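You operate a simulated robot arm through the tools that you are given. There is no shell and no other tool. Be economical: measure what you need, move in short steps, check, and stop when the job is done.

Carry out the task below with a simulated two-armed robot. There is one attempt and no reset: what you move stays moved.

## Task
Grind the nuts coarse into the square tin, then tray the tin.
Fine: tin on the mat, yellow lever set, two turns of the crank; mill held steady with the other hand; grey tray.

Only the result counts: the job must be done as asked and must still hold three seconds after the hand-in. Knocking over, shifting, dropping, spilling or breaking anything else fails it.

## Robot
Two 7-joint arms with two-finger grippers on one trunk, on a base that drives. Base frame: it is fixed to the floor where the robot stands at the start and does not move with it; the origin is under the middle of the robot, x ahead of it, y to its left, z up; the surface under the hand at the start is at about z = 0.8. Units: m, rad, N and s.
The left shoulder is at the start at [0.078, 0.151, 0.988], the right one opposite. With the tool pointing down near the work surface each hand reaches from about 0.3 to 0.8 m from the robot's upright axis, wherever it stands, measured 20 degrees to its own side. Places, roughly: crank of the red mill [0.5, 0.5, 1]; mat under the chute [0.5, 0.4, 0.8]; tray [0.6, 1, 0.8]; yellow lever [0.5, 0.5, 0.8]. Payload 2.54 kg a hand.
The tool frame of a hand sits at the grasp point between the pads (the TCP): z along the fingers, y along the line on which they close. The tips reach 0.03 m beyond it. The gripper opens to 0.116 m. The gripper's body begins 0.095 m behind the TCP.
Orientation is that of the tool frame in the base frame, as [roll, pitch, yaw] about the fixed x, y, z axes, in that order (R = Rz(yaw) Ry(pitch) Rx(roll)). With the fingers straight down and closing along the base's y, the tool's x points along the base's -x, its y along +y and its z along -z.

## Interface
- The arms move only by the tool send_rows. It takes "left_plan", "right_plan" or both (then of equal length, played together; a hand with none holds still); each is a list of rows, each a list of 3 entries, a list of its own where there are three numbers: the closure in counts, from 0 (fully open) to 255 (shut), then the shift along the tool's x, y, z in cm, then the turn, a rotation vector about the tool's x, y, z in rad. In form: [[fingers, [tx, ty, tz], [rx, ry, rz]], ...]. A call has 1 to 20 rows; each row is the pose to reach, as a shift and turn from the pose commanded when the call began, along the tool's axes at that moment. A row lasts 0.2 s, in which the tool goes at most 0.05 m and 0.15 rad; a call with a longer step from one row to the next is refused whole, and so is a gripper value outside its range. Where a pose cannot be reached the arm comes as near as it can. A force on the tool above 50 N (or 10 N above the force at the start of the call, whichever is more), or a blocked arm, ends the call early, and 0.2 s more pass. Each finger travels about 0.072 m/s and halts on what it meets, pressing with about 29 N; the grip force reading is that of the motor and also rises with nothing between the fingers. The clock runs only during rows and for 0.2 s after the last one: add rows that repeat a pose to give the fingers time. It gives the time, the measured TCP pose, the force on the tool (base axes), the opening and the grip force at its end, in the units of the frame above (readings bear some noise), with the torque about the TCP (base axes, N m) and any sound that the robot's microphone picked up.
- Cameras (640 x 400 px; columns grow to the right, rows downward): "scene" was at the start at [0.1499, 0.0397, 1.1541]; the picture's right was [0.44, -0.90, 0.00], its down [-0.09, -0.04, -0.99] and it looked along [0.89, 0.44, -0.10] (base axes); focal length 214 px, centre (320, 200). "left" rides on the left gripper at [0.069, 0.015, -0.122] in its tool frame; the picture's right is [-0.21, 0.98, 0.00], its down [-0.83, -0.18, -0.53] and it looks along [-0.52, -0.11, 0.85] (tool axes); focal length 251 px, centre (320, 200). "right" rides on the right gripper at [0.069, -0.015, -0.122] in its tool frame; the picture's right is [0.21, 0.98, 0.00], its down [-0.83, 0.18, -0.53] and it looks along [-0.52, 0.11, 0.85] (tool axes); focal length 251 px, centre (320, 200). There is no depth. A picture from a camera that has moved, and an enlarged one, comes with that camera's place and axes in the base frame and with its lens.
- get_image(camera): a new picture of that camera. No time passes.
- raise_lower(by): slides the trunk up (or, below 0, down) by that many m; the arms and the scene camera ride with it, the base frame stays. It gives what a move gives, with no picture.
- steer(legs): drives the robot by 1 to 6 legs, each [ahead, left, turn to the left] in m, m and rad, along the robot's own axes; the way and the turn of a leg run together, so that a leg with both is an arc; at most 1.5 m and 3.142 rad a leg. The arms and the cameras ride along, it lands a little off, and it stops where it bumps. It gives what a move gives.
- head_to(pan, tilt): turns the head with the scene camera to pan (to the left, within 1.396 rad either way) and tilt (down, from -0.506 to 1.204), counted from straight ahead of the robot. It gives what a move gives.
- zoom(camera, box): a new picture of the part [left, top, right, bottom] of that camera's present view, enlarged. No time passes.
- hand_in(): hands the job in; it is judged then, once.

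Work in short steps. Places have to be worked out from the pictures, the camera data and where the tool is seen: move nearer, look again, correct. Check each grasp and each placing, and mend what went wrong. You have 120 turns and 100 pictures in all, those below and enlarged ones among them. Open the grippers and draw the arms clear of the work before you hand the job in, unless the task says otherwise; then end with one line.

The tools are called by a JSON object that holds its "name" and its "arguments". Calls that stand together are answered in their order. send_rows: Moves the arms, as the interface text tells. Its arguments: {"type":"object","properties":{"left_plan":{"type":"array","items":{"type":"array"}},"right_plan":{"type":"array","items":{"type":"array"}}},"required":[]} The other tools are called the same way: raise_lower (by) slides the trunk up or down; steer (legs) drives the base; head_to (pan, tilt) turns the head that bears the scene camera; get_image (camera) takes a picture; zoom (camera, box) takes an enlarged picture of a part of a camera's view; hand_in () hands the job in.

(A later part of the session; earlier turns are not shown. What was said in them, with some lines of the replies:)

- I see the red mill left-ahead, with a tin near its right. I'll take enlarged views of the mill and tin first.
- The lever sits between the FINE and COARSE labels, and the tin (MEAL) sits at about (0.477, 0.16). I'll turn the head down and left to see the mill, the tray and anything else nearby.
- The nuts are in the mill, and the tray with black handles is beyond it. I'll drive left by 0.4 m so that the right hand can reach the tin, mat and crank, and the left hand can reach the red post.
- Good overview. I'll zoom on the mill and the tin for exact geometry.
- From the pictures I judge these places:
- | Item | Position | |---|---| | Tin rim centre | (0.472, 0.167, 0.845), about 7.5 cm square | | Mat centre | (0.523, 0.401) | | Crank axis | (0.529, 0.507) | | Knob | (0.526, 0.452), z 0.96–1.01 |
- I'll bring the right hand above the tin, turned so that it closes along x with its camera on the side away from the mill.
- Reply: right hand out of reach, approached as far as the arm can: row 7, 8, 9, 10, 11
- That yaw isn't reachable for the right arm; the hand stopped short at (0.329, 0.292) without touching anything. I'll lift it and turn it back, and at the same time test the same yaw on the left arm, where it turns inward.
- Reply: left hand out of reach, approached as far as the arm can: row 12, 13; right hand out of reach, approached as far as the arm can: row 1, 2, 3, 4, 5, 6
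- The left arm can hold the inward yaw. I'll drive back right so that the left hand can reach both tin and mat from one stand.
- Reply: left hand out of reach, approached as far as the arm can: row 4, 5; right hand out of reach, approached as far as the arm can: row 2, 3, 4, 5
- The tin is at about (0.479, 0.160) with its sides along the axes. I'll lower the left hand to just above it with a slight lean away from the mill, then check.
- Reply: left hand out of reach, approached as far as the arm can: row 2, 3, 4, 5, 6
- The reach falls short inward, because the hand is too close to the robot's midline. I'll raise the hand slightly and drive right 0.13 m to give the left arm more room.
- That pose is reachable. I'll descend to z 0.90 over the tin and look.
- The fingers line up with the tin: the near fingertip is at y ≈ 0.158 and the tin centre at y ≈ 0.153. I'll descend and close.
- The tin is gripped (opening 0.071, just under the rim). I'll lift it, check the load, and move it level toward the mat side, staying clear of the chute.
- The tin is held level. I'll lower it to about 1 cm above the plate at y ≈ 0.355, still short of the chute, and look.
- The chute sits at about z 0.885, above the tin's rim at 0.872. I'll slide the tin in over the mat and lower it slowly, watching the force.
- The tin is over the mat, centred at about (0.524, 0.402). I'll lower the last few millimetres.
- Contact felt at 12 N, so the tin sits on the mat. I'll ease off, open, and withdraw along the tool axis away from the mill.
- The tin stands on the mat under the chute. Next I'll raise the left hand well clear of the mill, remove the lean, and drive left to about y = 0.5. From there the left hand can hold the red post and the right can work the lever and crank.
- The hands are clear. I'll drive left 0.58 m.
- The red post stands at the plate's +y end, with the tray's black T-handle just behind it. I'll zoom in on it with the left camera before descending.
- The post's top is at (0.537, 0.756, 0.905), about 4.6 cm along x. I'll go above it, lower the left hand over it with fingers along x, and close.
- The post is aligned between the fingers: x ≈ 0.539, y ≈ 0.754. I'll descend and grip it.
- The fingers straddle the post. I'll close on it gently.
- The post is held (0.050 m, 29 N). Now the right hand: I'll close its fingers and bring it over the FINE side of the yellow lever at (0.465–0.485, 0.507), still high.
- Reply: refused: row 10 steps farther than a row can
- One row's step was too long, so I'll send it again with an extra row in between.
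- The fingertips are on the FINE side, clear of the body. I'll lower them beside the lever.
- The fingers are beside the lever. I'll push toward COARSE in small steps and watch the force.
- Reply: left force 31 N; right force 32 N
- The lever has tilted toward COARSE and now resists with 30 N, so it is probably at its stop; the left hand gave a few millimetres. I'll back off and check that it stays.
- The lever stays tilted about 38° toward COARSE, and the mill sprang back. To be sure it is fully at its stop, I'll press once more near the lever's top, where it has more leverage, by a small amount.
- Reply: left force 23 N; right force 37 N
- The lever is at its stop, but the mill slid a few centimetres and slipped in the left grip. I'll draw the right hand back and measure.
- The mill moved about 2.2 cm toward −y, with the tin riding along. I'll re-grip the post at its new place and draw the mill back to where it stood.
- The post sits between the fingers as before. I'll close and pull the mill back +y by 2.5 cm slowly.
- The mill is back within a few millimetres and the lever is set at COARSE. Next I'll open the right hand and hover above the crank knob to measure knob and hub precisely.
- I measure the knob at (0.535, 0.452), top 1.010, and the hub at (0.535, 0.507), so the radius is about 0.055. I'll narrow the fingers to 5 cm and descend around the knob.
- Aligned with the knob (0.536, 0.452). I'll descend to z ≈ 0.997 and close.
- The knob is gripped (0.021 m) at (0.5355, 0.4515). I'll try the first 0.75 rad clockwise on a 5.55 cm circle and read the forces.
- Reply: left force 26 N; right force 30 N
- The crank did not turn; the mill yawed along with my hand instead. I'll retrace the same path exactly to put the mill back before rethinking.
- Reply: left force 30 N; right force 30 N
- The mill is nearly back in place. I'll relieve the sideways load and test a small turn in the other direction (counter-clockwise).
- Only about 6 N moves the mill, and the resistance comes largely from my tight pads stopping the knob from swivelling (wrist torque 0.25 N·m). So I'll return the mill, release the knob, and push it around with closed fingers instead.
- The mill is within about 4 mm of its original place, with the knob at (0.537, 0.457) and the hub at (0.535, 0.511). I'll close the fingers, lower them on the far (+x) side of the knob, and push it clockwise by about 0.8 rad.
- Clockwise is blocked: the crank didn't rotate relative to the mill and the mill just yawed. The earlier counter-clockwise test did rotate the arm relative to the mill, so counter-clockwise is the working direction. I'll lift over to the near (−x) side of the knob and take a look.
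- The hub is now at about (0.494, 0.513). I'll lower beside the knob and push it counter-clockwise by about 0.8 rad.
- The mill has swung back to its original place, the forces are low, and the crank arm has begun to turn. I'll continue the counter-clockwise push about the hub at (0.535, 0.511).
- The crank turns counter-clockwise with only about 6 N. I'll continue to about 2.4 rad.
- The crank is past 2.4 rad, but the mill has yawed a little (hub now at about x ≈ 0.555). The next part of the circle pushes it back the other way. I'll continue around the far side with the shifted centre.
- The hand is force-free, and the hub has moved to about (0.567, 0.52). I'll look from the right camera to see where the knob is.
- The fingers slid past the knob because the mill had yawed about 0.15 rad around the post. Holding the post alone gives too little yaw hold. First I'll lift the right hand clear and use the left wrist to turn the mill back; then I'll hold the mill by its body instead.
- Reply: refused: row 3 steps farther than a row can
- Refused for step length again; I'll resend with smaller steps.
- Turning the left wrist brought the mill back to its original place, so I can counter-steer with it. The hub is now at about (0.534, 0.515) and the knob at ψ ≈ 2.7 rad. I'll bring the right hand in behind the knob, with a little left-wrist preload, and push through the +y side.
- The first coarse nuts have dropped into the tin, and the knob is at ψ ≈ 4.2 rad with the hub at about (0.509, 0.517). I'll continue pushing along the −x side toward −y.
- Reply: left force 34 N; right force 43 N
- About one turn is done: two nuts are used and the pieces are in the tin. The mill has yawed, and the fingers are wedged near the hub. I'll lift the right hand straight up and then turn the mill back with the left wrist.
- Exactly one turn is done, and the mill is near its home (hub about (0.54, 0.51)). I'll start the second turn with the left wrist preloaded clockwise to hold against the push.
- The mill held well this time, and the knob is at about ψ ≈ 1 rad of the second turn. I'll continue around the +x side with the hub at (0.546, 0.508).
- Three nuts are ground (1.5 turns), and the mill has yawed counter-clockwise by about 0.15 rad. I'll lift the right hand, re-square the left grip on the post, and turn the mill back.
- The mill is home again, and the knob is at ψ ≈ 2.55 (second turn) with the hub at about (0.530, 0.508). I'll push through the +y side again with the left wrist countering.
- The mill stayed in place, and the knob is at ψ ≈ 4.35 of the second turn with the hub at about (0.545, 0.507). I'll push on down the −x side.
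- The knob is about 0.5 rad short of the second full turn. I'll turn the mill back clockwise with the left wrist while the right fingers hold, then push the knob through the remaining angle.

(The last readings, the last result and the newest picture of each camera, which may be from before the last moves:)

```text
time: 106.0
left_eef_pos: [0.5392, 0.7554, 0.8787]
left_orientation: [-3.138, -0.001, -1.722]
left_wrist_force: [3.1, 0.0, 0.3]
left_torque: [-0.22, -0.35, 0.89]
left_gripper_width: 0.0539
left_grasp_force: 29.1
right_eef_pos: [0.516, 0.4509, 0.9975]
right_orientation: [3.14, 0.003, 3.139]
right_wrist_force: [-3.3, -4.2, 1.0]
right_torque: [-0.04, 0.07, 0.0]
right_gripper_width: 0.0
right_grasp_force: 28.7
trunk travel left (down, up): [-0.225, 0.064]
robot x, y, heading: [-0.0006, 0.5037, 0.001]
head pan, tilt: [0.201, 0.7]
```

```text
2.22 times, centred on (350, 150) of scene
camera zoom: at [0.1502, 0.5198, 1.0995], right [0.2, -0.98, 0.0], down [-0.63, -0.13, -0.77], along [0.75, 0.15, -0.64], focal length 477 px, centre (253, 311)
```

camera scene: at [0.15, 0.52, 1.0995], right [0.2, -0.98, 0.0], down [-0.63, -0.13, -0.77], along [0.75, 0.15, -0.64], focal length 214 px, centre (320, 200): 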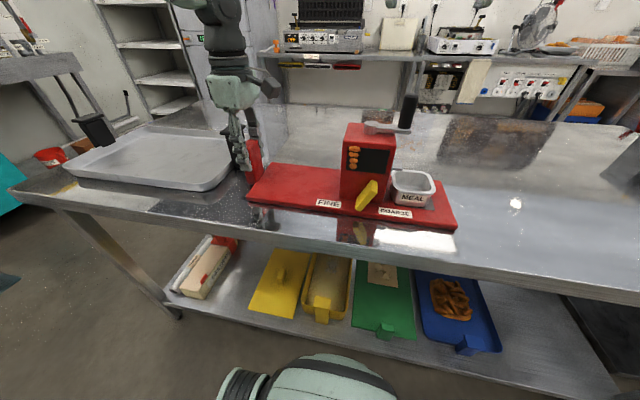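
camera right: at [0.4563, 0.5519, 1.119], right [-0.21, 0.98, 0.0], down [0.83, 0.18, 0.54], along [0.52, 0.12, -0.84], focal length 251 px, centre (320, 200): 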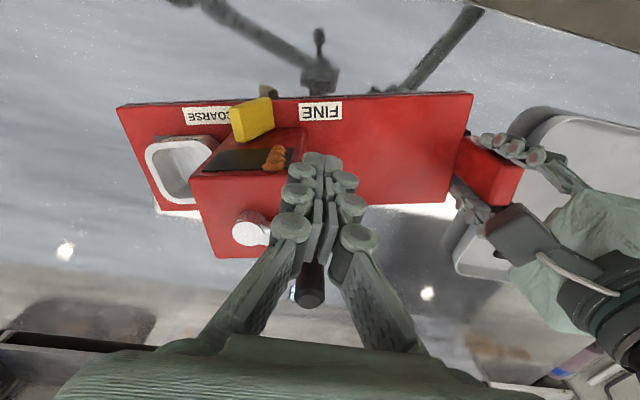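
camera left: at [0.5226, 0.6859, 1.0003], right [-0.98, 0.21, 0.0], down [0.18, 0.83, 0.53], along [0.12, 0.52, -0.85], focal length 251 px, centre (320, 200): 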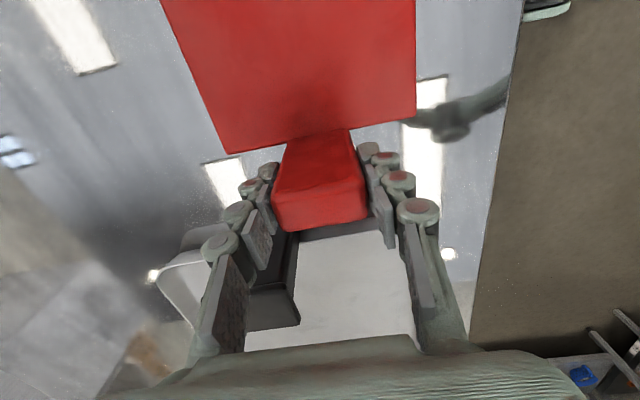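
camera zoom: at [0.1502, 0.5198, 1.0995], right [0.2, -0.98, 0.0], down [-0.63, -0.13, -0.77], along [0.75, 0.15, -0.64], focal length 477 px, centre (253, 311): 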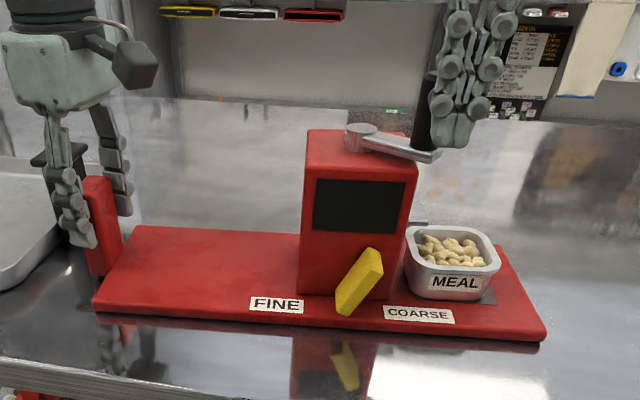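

All four nuts are ground and the pieces are in the tin, but the arm looks about 0.3–0.4 rad short of two full turns. I'll reposition the fingers squarely behind the knob and push the remainder, with the left wrist countering.

{"name": "send_rows", "arguments": {"right_plan": [[255, [0.99, 0.1, 0], [0, 0, 0]], [255, [1.29, 1.6, 0], [0, 0, 0]], [255, [0.29, 1.5, 0], [0, 0, 0]], [255, [-0.3, 1.2, 0], [0, 0, 0]], [255, [-0.9, 0.8, 0], [0, 0, 0]], [255, [-1.6, 0.4, 0], [0, 0, 0]], [255, [-2.4, 0.2, 0], [0, 0, 0]], [255, [-2.4, 0.2, 0], [0, 0, 0]]], "left_plan": [[255, [0, 0, 0], [0, 0, 0]], [255, [0, 0, 0], [0, 0, 0.03]], [255, [0, 0, 0], [0, 0, 0.06]], [255, [0, 0, 0], [0, 0, 0.09]], [255, [0, 0, 0], [0, 0, 0.12]], [255, [0, 0, 0], [0, 0, 0.14]], [255, [0, 0, 0], [0, 0, 0.16]], [255, [0, 0, 0], [0, 0, 0.16]]]}}

{"name": "zoom", "arguments": {"camera": "scene", "box": [220, 60, 480, 240]}}

```text
time: 107.8
left_eef_pos: [0.5388, 0.755, 0.8782]
left_orientation: [-3.137, -0.001, -1.882]
left_wrist_force: [2.4, -2.9, 0.8]
left_torque: [-0.64, -0.68, 0.61]
left_gripper_width: 0.0549
left_grasp_force: 28.6
right_eef_pos: [0.54, 0.454, 0.9983]
right_orientation: [3.141, 0.002, 3.141]
right_wrist_force: [-0.7, -0.1, 0.0]
right_torque: [-0.01, 0.01, 0.02]
right_gripper_width: 0.0
right_grasp_force: 28.5
trunk travel left (down, up): [-0.225, 0.064]
robot x, y, heading: [-0.0019, 0.5075, 0.001]
head pan, tilt: [0.201, 0.7]
```

```text
2.22 times, centred on (350, 150) of scene
camera zoom: at [0.1504, 0.5199, 1.0994], right [0.2, -0.98, 0.0], down [-0.63, -0.13, -0.76], along [0.75, 0.15, -0.64], focal length 477 px, centre (253, 311)
```

zoom: 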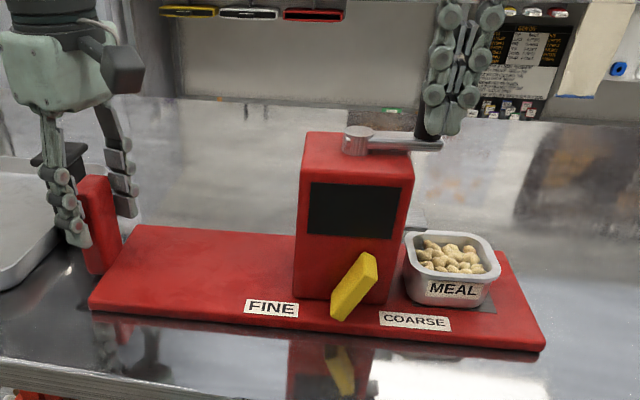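

Crank arm back at its starting direction: two full turns. I'll lift the right hand clear, re-square the left grip, and set the mill back to its exact home angle.

{"name": "send_rows", "arguments": {"right_plan": [[255, [0.8, 0, 0], [0, 0, 0]], [255, [0.8, 0, -4], [0, 0, 0]], [255, [0.8, 0, -8], [0, 0, 0]], [255, [0.8, 0, -11], [0, 0, 0]], [255, [4, -1, -12], [0, 0, 0]], [255, [8, -3, -12], [0, 0, 0]], [255, [12, -5, -12], [0, 0, 0]], [255, [12, -8, -12], [0, 0, 0]], [255, [12, -12, -12], [0, 0, 0]], [255, [12, -15, -12], [0, 0, 0]], [255, [12, -15, -12], [0, 0, 0]], [255, [12, -15, -12], [0, 0, 0]], [255, [12, -15, -12], [0, 0, 0]], [255, [12, -15, -12], [0, 0, 0]]], "left_plan": [[255, [0, 0, 0], [0, 0, 0]], [255, [0, 0, 0], [0, 0, 0]], [120, [0, 0, 0], [0, 0, 0]], [105, [0, 0, 0], [0, 0, 0]], [105, [0, 0, 0], [0, 0, -0.12]], [105, [0, 0, 0], [0, 0, -0.24]], [105, [0, 0, 0], [0, 0, -0.36]], [180, [0, 0, 0], [0, 0, -0.36]], [255, [0, 0, 0], [0, 0, -0.36]], [255, [0, 0, 0], [0, 0, -0.36]], [255, [0, 0, 0], [0, 0, -0.33]], [255, [0, 0, 0], [0, 0, -0.29]], [255, [0, 0, 0], [0, 0, -0.26]], [255, [0, 0, 0], [0, 0, -0.26]]]}}

{"name": "zoom", "arguments": {"camera": "scene", "box": [220, 60, 480, 240]}}

```text
time: 110.8
left_eef_pos: [0.5379, 0.7544, 0.8791]
left_orientation: [-3.137, -0.001, -1.62]
left_wrist_force: [2.3, -1.3, 6.8]
left_torque: [-0.3, -0.27, 0.9]
left_gripper_width: 0.0495
left_grasp_force: 29.6
right_eef_pos: [0.4207, 0.3027, 1.1169]
right_orientation: [3.141, 0.002, 3.141]
right_wrist_force: [-0.5, 0.2, 0.3]
right_torque: [-0.03, -0.01, 0.0]
right_gripper_width: 0.0
right_grasp_force: 28.9
trunk travel left (down, up): [-0.225, 0.064]
robot x, y, heading: [0.0023, 0.5049, 0.0]
head pan, tilt: [0.201, 0.7]
```

```text
2.22 times, centred on (350, 150) of scene
camera zoom: at [0.1499, 0.5197, 1.0995], right [0.2, -0.98, 0.0], down [-0.63, -0.13, -0.77], along [0.75, 0.15, -0.64], focal length 477 px, centre (253, 311)
```

zoom: 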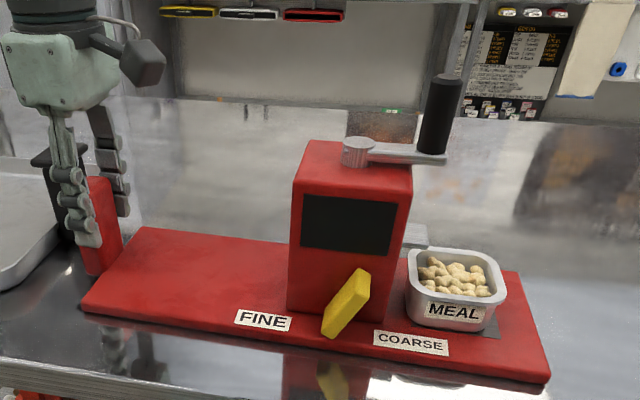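

The mill is home, the crank is at two turns, and the tin is full of coarse pieces. I'll release the post with the left hand and rise clear.

{"name": "send_rows", "arguments": {"left_plan": [[180, [0, 0, 0], [0, 0, 0]], [110, [0, 0, 0], [0, 0, 0]], [90, [0, 0, 0], [0, 0, 0]], [90, [0, 0, 0], [0, 0, 0]], [90, [0, 0, -4], [0, 0, 0]], [90, [0, 0, -8], [0, 0, 0]], [90, [0, 0, -12], [0, 0, -0.02]], [60, [0, 0, -16], [0, 0, -0.05]], [0, [0, 2, -20], [0, 0, -0.05]], [0, [0, 5, -23], [0, 0, -0.05]], [0, [0, 8, -24], [0, 0, -0.05]]]}}

{"name": "steer", "arguments": {"legs": [[0, -0.57, 0]]}}

```text
time: 113.2
left_eef_pos: [0.4578, 0.7601, 1.119]
left_orientation: [-3.138, -0.001, -1.571]
left_wrist_force: [0.2, 0.0, 0.2]
left_torque: [0.01, 0.0, 0.01]
left_gripper_width: 0.116
left_grasp_force: 0.0
right_eef_pos: [0.4191, 0.3035, 1.1168]
right_orientation: [3.14, 0.002, -3.14]
right_wrist_force: [-0.1, 0.2, 0.9]
right_torque: [0.0, -0.02, 0.02]
right_gripper_width: 0.0
right_grasp_force: 28.3
trunk travel left (down, up): [-0.225, 0.064]
robot x, y, heading: [-0.0003, 0.5014, 0.003]
head pan, tilt: [0.201, 0.7]
```

```text
time: 119.1
left_eef_pos: [0.4581, 0.1992, 1.1186]
left_orientation: [-3.139, -0.003, -1.564]
left_wrist_force: [-0.5, -0.6, -0.6]
left_torque: [0.01, -0.03, 0.02]
left_gripper_width: 0.1158
left_grasp_force: 0.0
right_eef_pos: [0.4242, -0.2578, 1.1166]
right_orientation: [3.14, 0.002, -3.136]
right_wrist_force: [0.8, 0.3, 0.8]
right_torque: [-0.01, 0.0, 0.01]
right_gripper_width: 0.0
right_grasp_force: 28.4
trunk travel left (down, up): [-0.225, 0.064]
robot x, y, heading: [0.0038, -0.0604, 0.003]
head pan, tilt: [0.201, 0.7]
```

Now I'll hover the left hand over the tin side of the mill with the same lean as before and look at the tin.

{"name": "send_rows", "arguments": {"left_plan": [[0, [-3, -1, 2], [0, -0.05, 0]], [0, [-6, -2, 4], [0, -0.1, 0]], [0, [-9, -3, 7], [0, -0.15, 0]], [0, [-12, -4, 10], [0, -0.2, 0]], [0, [-14.5, -5.2, 13], [0, -0.25, 0]], [0, [-16.6, -6.2, 15.8], [0, -0.25, 0]], [0, [-16.6, -6.2, 15.8], [0, -0.25, 0]]]}}

{"name": "get_image", "arguments": {"camera": "left"}}

```text
time: 120.7
left_eef_pos: [0.5193, 0.3651, 0.9598]
left_orientation: [-3.138, 0.247, -1.563]
left_wrist_force: [0.5, -1.1, 0.1]
left_torque: [-0.01, 0.01, -0.04]
left_gripper_width: 0.1161
left_grasp_force: 0.1
right_eef_pos: [0.4238, -0.2594, 1.1175]
right_orientation: [3.14, 0.001, -3.134]
right_wrist_force: [-0.9, 0.5, 0.1]
right_torque: [0.04, -0.01, 0.04]
right_gripper_width: 0.0
right_grasp_force: 29.1
trunk travel left (down, up): [-0.225, 0.064]
robot x, y, heading: [0.0024, -0.0653, 0.004]
head pan, tilt: [0.201, 0.7]
```

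```text
8 pictures are left
camera left: at [0.5049, 0.2672, 1.0611], right [-0.98, 0.2, 0.05], down [0.17, 0.67, 0.72], along [0.11, 0.71, -0.69], focal length 251 px, centre (320, 200)
```

left: 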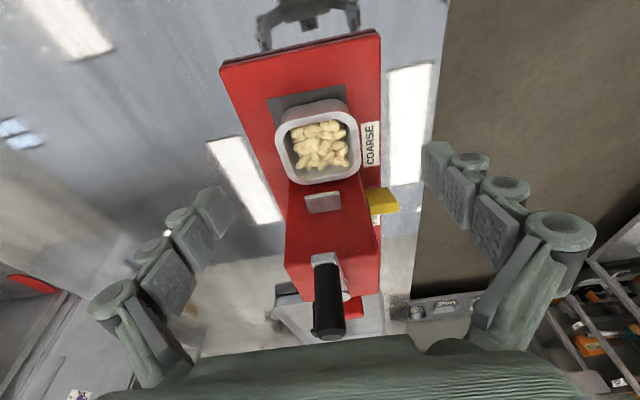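

The tin is at about (0.523, 0.408), heaped with the coarse pieces. I'll descend along the tool axis, grip it along x, and check the width.

{"name": "send_rows", "arguments": {"left_plan": [[0, [-0.88, -0.4, 0], [0, 0, 0]], [0, [-0.88, -0.4, 3.6], [0, 0, 0]], [0, [-0.88, -0.4, 7.2], [0, 0, 0]], [0, [-0.88, -0.4, 10.6], [0, 0, 0]], [0, [-0.88, -0.4, 10.6], [0, 0, 0]], [50, [-0.88, -0.4, 10.6], [0, 0, 0]], [80, [-0.88, -0.4, 10.6], [0, 0, 0]], [110, [-0.88, -0.4, 10.6], [0, 0, 0]], [140, [-0.88, -0.4, 10.6], [0, 0, 0]], [140, [-0.88, -0.4, 10.6], [0, 0, 0]]]}}

{"name": "get_image", "arguments": {"camera": "left"}}

```text
time: 122.9
left_eef_pos: [0.5231, 0.3994, 0.8597]
left_orientation: [-3.137, 0.247, -1.562]
left_wrist_force: [-0.2, 0.0, 1.6]
left_torque: [-0.02, 0.08, -0.01]
left_gripper_width: 0.0708
left_grasp_force: 29.7
right_eef_pos: [0.4246, -0.2573, 1.1162]
right_orientation: [3.139, 0.002, -3.135]
right_wrist_force: [-0.4, -0.2, -0.2]
right_torque: [-0.01, -0.03, 0.01]
right_gripper_width: 0.0
right_grasp_force: 28.6
trunk travel left (down, up): [-0.225, 0.064]
robot x, y, heading: [0.0001, -0.0565, 0.004]
head pan, tilt: [0.201, 0.7]
```

```text
7 pictures are left
camera left: at [0.508, 0.3014, 0.9605], right [-0.98, 0.2, 0.05], down [0.17, 0.67, 0.72], along [0.11, 0.71, -0.69], focal length 251 px, centre (320, 200)
```

left: 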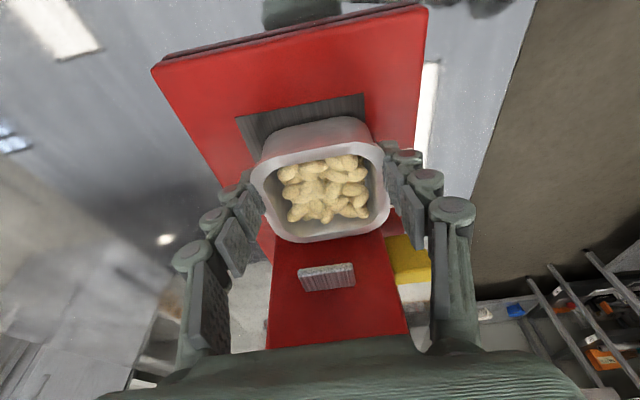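

The grip is good (0.071) and the chute is clear of the tin. I'll lift slightly, slide out toward −y, then raise well above the mill and pull back for the drive.

{"name": "send_rows", "arguments": {"left_plan": [[140, [-0.1, 0, -0.4], [0, 0, 0]], [140, [0.9, 0, -0.7], [0, 0, 0]], [140, [2.0, 0, -0.95], [0, 0, 0]], [140, [3.1, 0, -1.25], [0, 0, 0]], [140, [4.26, 0, -1.5], [0, 0, 0]], [140, [3.8, 0, -3.5], [0, 0, 0]], [140, [3.3, 0, -5.5], [0, 0, 0]], [140, [2.8, 0, -7.5], [0, 0, 0]], [140, [2.3, 0, -9.5], [0, 0, 0]], [140, [1.8, 0, -11.5], [0, 0, 0]], [140, [1.3, 0.5, -13.5], [0, 0, 0]], [140, [1.3, 1.5, -15.5], [0, 0, 0]]]}}

{"name": "send_rows", "arguments": {"left_plan": [[140, [0.5, 1.2, -2], [0, 0, 0]], [140, [1.2, 2.4, -4], [0, 0, 0]], [140, [2.2, 3.6, -6], [0, 0, 0]], [140, [3.5, 4.8, -7.8], [0, 0, 0]], [140, [5, 6, -9.4], [0, 0, 0]], [140, [6.5, 7, -10.5], [0, 0, 0]], [140, [8, 7.5, -11], [0, 0, 0]], [140, [8, 7.5, -11], [0, 0, 0]]]}}

{"name": "get_image", "arguments": {"camera": "left"}}

```text
time: 125.5
left_eef_pos: [0.5082, 0.3488, 1.0071]
left_orientation: [-3.14, 0.249, -1.561]
left_wrist_force: [0.2, 0.5, -0.8]
left_torque: [0.01, 0.02, 0.02]
left_gripper_width: 0.0709
left_grasp_force: 28.5
right_eef_pos: [0.4245, -0.2568, 1.1164]
right_orientation: [3.14, 0.002, -3.133]
right_wrist_force: [0.5, -0.3, -0.4]
right_torque: [0.03, 0.01, -0.01]
right_gripper_width: 0.0
right_grasp_force: 28.5
trunk travel left (down, up): [-0.225, 0.064]
robot x, y, heading: [0.0029, -0.0603, 0.005]
head pan, tilt: [0.201, 0.7]
```

```text
time: 127.3
left_eef_pos: [0.4335, 0.2437, 1.0943]
left_orientation: [-3.14, 0.248, -1.562]
left_wrist_force: [0.5, 0.0, -0.5]
left_torque: [-0.01, 0.02, 0.0]
left_gripper_width: 0.0708
left_grasp_force: 29.3
right_eef_pos: [0.424, -0.2589, 1.1162]
right_orientation: [3.139, 0.001, -3.135]
right_wrist_force: [-0.9, 0.1, -0.4]
right_torque: [-0.03, -0.02, -0.06]
right_gripper_width: 0.0
right_grasp_force: 28.6
trunk travel left (down, up): [-0.225, 0.064]
robot x, y, heading: [0.0004, -0.0586, 0.006]
head pan, tilt: [0.201, 0.7]
```

```text
6 pictures are left
camera left: at [0.419, 0.1461, 1.1947], right [-0.98, 0.2, 0.05], down [0.17, 0.67, 0.72], along [0.11, 0.71, -0.69], focal length 251 px, centre (320, 200)
```

left: 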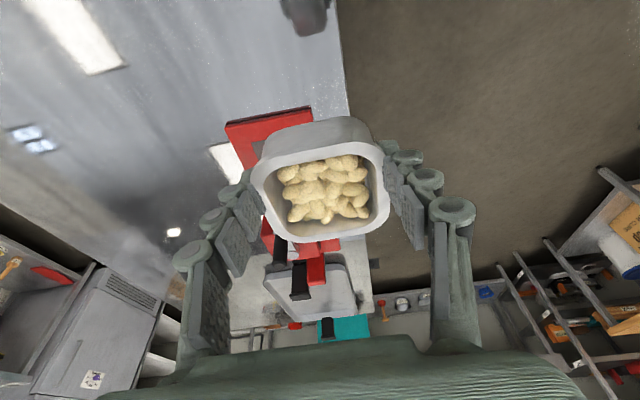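

The tin is secure and level, with its bottom at z ≈ 1.05, above the knob. I'll drive left 0.75 m to the tray.

{"name": "steer", "arguments": {"legs": [[0, 0.75, 0]]}}

{"name": "head_to", "arguments": {"pan": 0.5, "tilt": 0.6}}

{"name": "get_image", "arguments": {"camera": "scene"}}

```text
time: 134.9
left_eef_pos: [0.4279, 0.9941, 1.0937]
left_orientation: [-3.138, 0.247, -1.561]
left_wrist_force: [0.2, -1.0, -1.5]
left_torque: [-0.01, 0.01, 0.01]
left_gripper_width: 0.0711
left_grasp_force: 29.2
right_eef_pos: [0.4179, 0.4932, 1.1173]
right_orientation: [3.14, 0.0, -3.135]
right_wrist_force: [-0.4, -0.2, 0.0]
right_torque: [0.02, -0.02, 0.02]
right_gripper_width: 0.0
right_grasp_force: 28.4
trunk travel left (down, up): [-0.225, 0.064]
robot x, y, heading: [-0.0047, 0.687, 0.007]
head pan, tilt: [0.201, 0.7]
```

```text
time: 135.7
left_eef_pos: [0.4288, 0.9945, 1.0943]
left_orientation: [3.141, 0.248, -1.561]
left_wrist_force: [-0.7, -1.1, -0.7]
left_torque: [0.01, -0.01, 0.03]
left_gripper_width: 0.071
left_grasp_force: 29.0
right_eef_pos: [0.4189, 0.493, 1.1162]
right_orientation: [3.139, 0.002, -3.134]
right_wrist_force: [-1.0, -0.4, -1.2]
right_torque: [-0.02, -0.02, 0.01]
right_gripper_width: 0.0002
right_grasp_force: 28.3
trunk travel left (down, up): [-0.225, 0.064]
robot x, y, heading: [-0.0016, 0.691, 0.005]
head pan, tilt: [0.499, 0.6]
```

```text
5 pictures are left
camera scene: at [0.1411, 0.7327, 1.108], right [0.48, -0.87, 0.0], down [-0.49, -0.27, -0.82], along [0.72, 0.4, -0.57], focal length 214 px, centre (320, 200)
```

scene: 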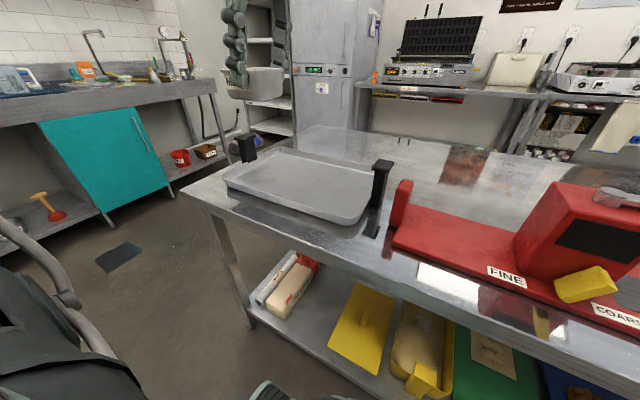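

The tray spans x 0.46–0.71, y 0.84–1.19. I'll carry the tin over its middle (0.58, 1.01) and lower it to a few centimetres above the floor of the tray.

{"name": "send_rows", "arguments": {"left_plan": [[140, [-0.1, -2.5, 0], [0, 0, 0]], [140, [-0.2, -5, 0], [0, 0, 0]], [140, [-0.3, -7.5, 0.1], [0, 0, 0]], [140, [-0.5, -10, 0.1], [0, 0, 0]], [140, [-0.6, -12.5, 0.2], [0, 0, 0]], [140, [-0.78, -15.1, 0.2], [0, 0, 0]], [140, [0, -15.1, 3.2], [0, 0, 0]], [140, [0.8, -15.1, 6.3], [0, 0, 0]], [140, [1.6, -15.1, 9.5], [0, 0, 0]], [140, [2.4, -15.1, 12.6], [0, 0, 0]], [140, [3.2, -15.1, 15.8], [0, 0, 0]], [140, [4.0, -15.1, 18.6], [0, 0, 0]], [140, [4.5, -15.1, 20.9], [0, 0, 0]], [140, [4.5, -15.1, 20.9], [0, 0, 0]]]}}

{"name": "get_image", "arguments": {"camera": "scene"}}

```text
time: 138.7
left_eef_pos: [0.5788, 1.0026, 0.8784]
left_orientation: [-3.138, 0.249, -1.561]
left_wrist_force: [0.7, -0.1, -1.5]
left_torque: [-0.03, 0.0, 0.02]
left_gripper_width: 0.0708
left_grasp_force: 29.2
right_eef_pos: [0.4188, 0.4929, 1.1168]
right_orientation: [3.139, 0.002, -3.134]
right_wrist_force: [0.0, 0.1, -0.3]
right_torque: [0.01, 0.04, 0.0]
right_gripper_width: 0.0
right_grasp_force: 28.5
trunk travel left (down, up): [-0.225, 0.064]
robot x, y, heading: [-0.0024, 0.6898, 0.009]
head pan, tilt: [0.499, 0.6]
```

```text
4 pictures are left
camera scene: at [0.1411, 0.7328, 1.1081], right [0.49, -0.87, 0.0], down [-0.49, -0.27, -0.83], along [0.72, 0.4, -0.56], focal length 214 px, centre (320, 200)
```

scene: 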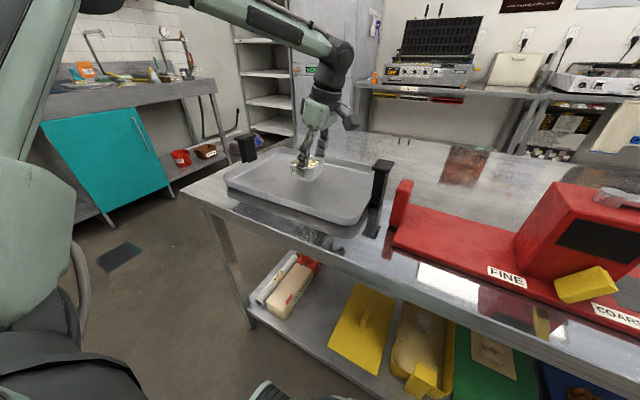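

The tin is over the middle of the tray. I'll lower it slowly toward the floor and watch the force.

{"name": "send_rows", "arguments": {"left_plan": [[140, [0.2, 0, 0.8], [0, 0, 0]], [140, [0.35, 0, 1.4], [0, 0, 0]], [140, [0.45, 0, 1.8], [0, 0, 0]], [140, [0.55, 0, 2.15], [0, 0, 0]], [140, [0.64, 0, 2.5], [0, 0, 0]], [140, [0.64, 0, 2.5], [0, 0, 0]]]}}

```text
time: 140.1
left_eef_pos: [0.5791, 1.0031, 0.8552]
left_orientation: [-3.139, 0.248, -1.562]
left_wrist_force: [0.1, 0.0, -1.1]
left_torque: [-0.05, -0.01, -0.02]
left_gripper_width: 0.071
left_grasp_force: 29.4
right_eef_pos: [0.419, 0.4924, 1.1163]
right_orientation: [3.14, 0.002, -3.134]
right_wrist_force: [0.4, 0.8, 0.1]
right_torque: [-0.01, 0.02, -0.03]
right_gripper_width: 0.0
right_grasp_force: 29.0
trunk travel left (down, up): [-0.225, 0.064]
robot x, y, heading: [-0.0046, 0.6895, 0.006]
head pan, tilt: [0.499, 0.6]
```

No contact yet at TCP z 0.855. I'll go on in 2 mm steps.

{"name": "send_rows", "arguments": {"left_plan": [[140, [0.05, 0, 0.2], [0, 0, 0]], [140, [0.1, 0, 0.4], [0, 0, 0]], [140, [0.13, 0, 0.5], [0, 0, 0]], [140, [0.13, 0, 0.5], [0, 0, 0]]]}}

```text
time: 141.1
left_eef_pos: [0.5803, 1.0032, 0.8505]
left_orientation: [-3.141, 0.246, -1.562]
left_wrist_force: [0.8, 0.4, -1.8]
left_torque: [-0.03, -0.01, 0.02]
left_gripper_width: 0.0709
left_grasp_force: 28.8
right_eef_pos: [0.417, 0.4921, 1.1162]
right_orientation: [3.141, 0.002, -3.134]
right_wrist_force: [-0.4, 0.3, 0.4]
right_torque: [0.01, 0.02, 0.02]
right_gripper_width: 0.0002
right_grasp_force: 28.4
trunk travel left (down, up): [-0.225, 0.064]
robot x, y, heading: [-0.0034, 0.6896, 0.01]
head pan, tilt: [0.499, 0.6]
```

Still free. The tin was gripped about 3 mm higher this time, so contact should come near 0.848; I'll continue.

{"name": "send_rows", "arguments": {"left_plan": [[140, [0.04, 0, 0.15], [0, 0, 0]], [140, [0.08, 0, 0.3], [0, 0, 0]], [140, [0.1, 0, 0.4], [0, 0, 0]], [140, [0.1, 0, 0.4], [0, 0, 0]]]}}

```text
time: 142.1
left_eef_pos: [0.5805, 1.0032, 0.8495]
left_orientation: [-3.133, 0.25, -1.56]
left_wrist_force: [3.6, 1.7, 22.1]
left_torque: [0.13, 0.02, -0.02]
left_gripper_width: 0.0711
left_grasp_force: 29.2
right_eef_pos: [0.4162, 0.4914, 1.1172]
right_orientation: [3.137, 0.002, -3.133]
right_wrist_force: [-0.3, 0.0, 0.1]
right_torque: [0.02, 0.01, -0.01]
right_gripper_width: 0.0002
right_grasp_force: 28.6
trunk travel left (down, up): [-0.225, 0.064]
robot x, y, heading: [-0.004, 0.6927, 0.005]
head pan, tilt: [0.499, 0.6]
```

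The tin has landed (22 N at z 0.8495). I'll ease off, open slowly, and withdraw along the tool axis.

{"name": "send_rows", "arguments": {"left_plan": [[140, [-0.08, 0, -0.3], [0, 0, 0]], [140, [-0.08, 0, -0.3], [0, 0, 0]], [90, [-0.08, 0, -0.3], [0, 0, 0]], [50, [-0.08, 0, -0.3], [0, 0, 0]], [20, [-0.08, 0, -0.3], [0, 0, 0]], [10, [-0.08, 0, -0.3], [0, 0, 0]], [10, [-0.08, 0, -3], [0, 0, 0]], [10, [-0.08, 0, -6.5], [0, 0, 0]], [0, [-0.08, 0, -10], [0, 0, 0]], [0, [-1, 3, -14], [0, 0, 0]], [0, [-2, 6, -17.5], [0, 0, 0]], [0, [-3, 9, -20], [0, 0, 0]]], "right_plan": [[255, [0, 0, 0], [0, 0, 0]], [255, [0, 0, 0], [0, 0, 0]], [200, [0, 0, 0], [0, 0, 0]], [150, [0, 0, 0], [0, 0, 0]], [100, [0, 0, 0], [0, 0, 0]], [50, [0, 0, 0], [0, 0, 0]], [0, [0, 0, 0], [0, 0, 0]], [0, [0, 0, 0], [0, 0, 0]], [0, [0, 0, 0], [0, 0, 0]], [0, [0, 0, 0], [0, 0, 0]], [0, [0, 0, 0], [0, 0, 0]], [0, [0, 0, 0], [0, 0, 0]]]}}

{"name": "zoom", "arguments": {"camera": "scene", "box": [210, 110, 410, 240]}}

```text
refused: row 10 steps farther than a row can; nothing moved
```

```text
3.08 times, centred on (310, 175) of scene
camera zoom: at [0.1396, 0.732, 1.1086], right [0.49, -0.87, 0.0], down [-0.49, -0.27, -0.83], along [0.72, 0.4, -0.56], focal length 660 px, centre (351, 277)
```

zoom: 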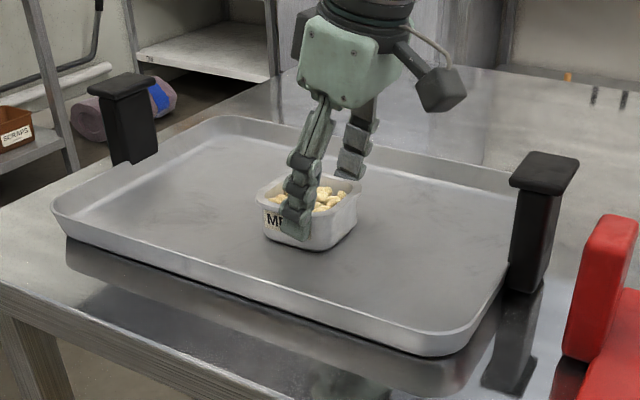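

The tin stands in the tray; the command was refused for a step that was too long. I'll resend with shorter steps.

{"name": "send_rows", "arguments": {"left_plan": [[140, [-0.08, 0, -0.3], [0, 0, 0]], [140, [-0.08, 0, -0.3], [0, 0, 0]], [90, [-0.08, 0, -0.3], [0, 0, 0]], [50, [-0.08, 0, -0.3], [0, 0, 0]], [20, [-0.08, 0, -0.3], [0, 0, 0]], [10, [-0.08, 0, -0.3], [0, 0, 0]], [10, [-0.08, 0, -3], [0, 0, 0]], [10, [-0.08, 0, -6.5], [0, 0, 0]], [0, [-0.08, 0, -10], [0, 0, 0]], [0, [-0.5, 2, -13.5], [0, 0, 0]], [0, [-1, 4, -17], [0, 0, 0]], [0, [-1.5, 7, -20], [0, 0, 0]]], "right_plan": [[255, [0, 0, 0], [0, 0, 0]], [255, [0, 0, 0], [0, 0, 0]], [200, [0, 0, 0], [0, 0, 0]], [150, [0, 0, 0], [0, 0, 0]], [100, [0, 0, 0], [0, 0, 0]], [50, [0, 0, 0], [0, 0, 0]], [0, [0, 0, 0], [0, 0, 0]], [0, [0, 0, 0], [0, 0, 0]], [0, [0, 0, 0], [0, 0, 0]], [0, [0, 0, 0], [0, 0, 0]], [0, [0, 0, 0], [0, 0, 0]], [0, [0, 0, 0], [0, 0, 0]]]}}

{"name": "get_image", "arguments": {"camera": "scene"}}

```text
time: 144.7
left_eef_pos: [0.5098, 0.9696, 1.0426]
left_orientation: [-3.139, 0.248, -1.562]
left_wrist_force: [-0.1, -0.6, -0.5]
left_torque: [-0.04, 0.01, 0.02]
left_gripper_width: 0.1158
left_grasp_force: 0.0
right_eef_pos: [0.4175, 0.4926, 1.1184]
right_orientation: [3.14, 0.002, -3.134]
right_wrist_force: [-0.1, -1.9, -0.3]
right_torque: [0.0, 0.02, 0.01]
right_gripper_width: 0.1159
right_grasp_force: 0.1
trunk travel left (down, up): [-0.225, 0.064]
robot x, y, heading: [-0.0058, 0.6918, 0.002]
head pan, tilt: [0.499, 0.6]
```

```text
2 pictures are left
camera scene: at [0.1403, 0.7326, 1.1082], right [0.49, -0.87, 0.0], down [-0.49, -0.27, -0.83], along [0.72, 0.4, -0.56], focal length 214 px, centre (320, 200)
```

scene: 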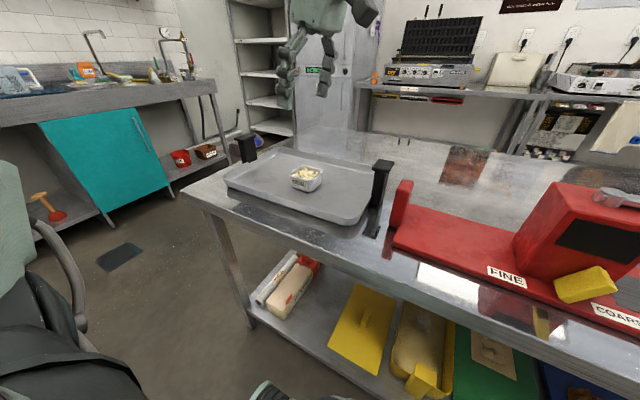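

The tin stands upright in the grey tray with its contents. The lever is at COARSE, both hands are open and clear, and the mill is at its place, so I'm handing in.

{"name": "hand_in", "arguments": {}}

```text
The job is handed in.
```

The nuts are ground coarse into the square tin with two turns of the crank, and the tin now stands in the grey tray. The mill slid and swung by a few centimetres several times while I set the lever and cranked. I brought it back to within about 5 mm of where it started.
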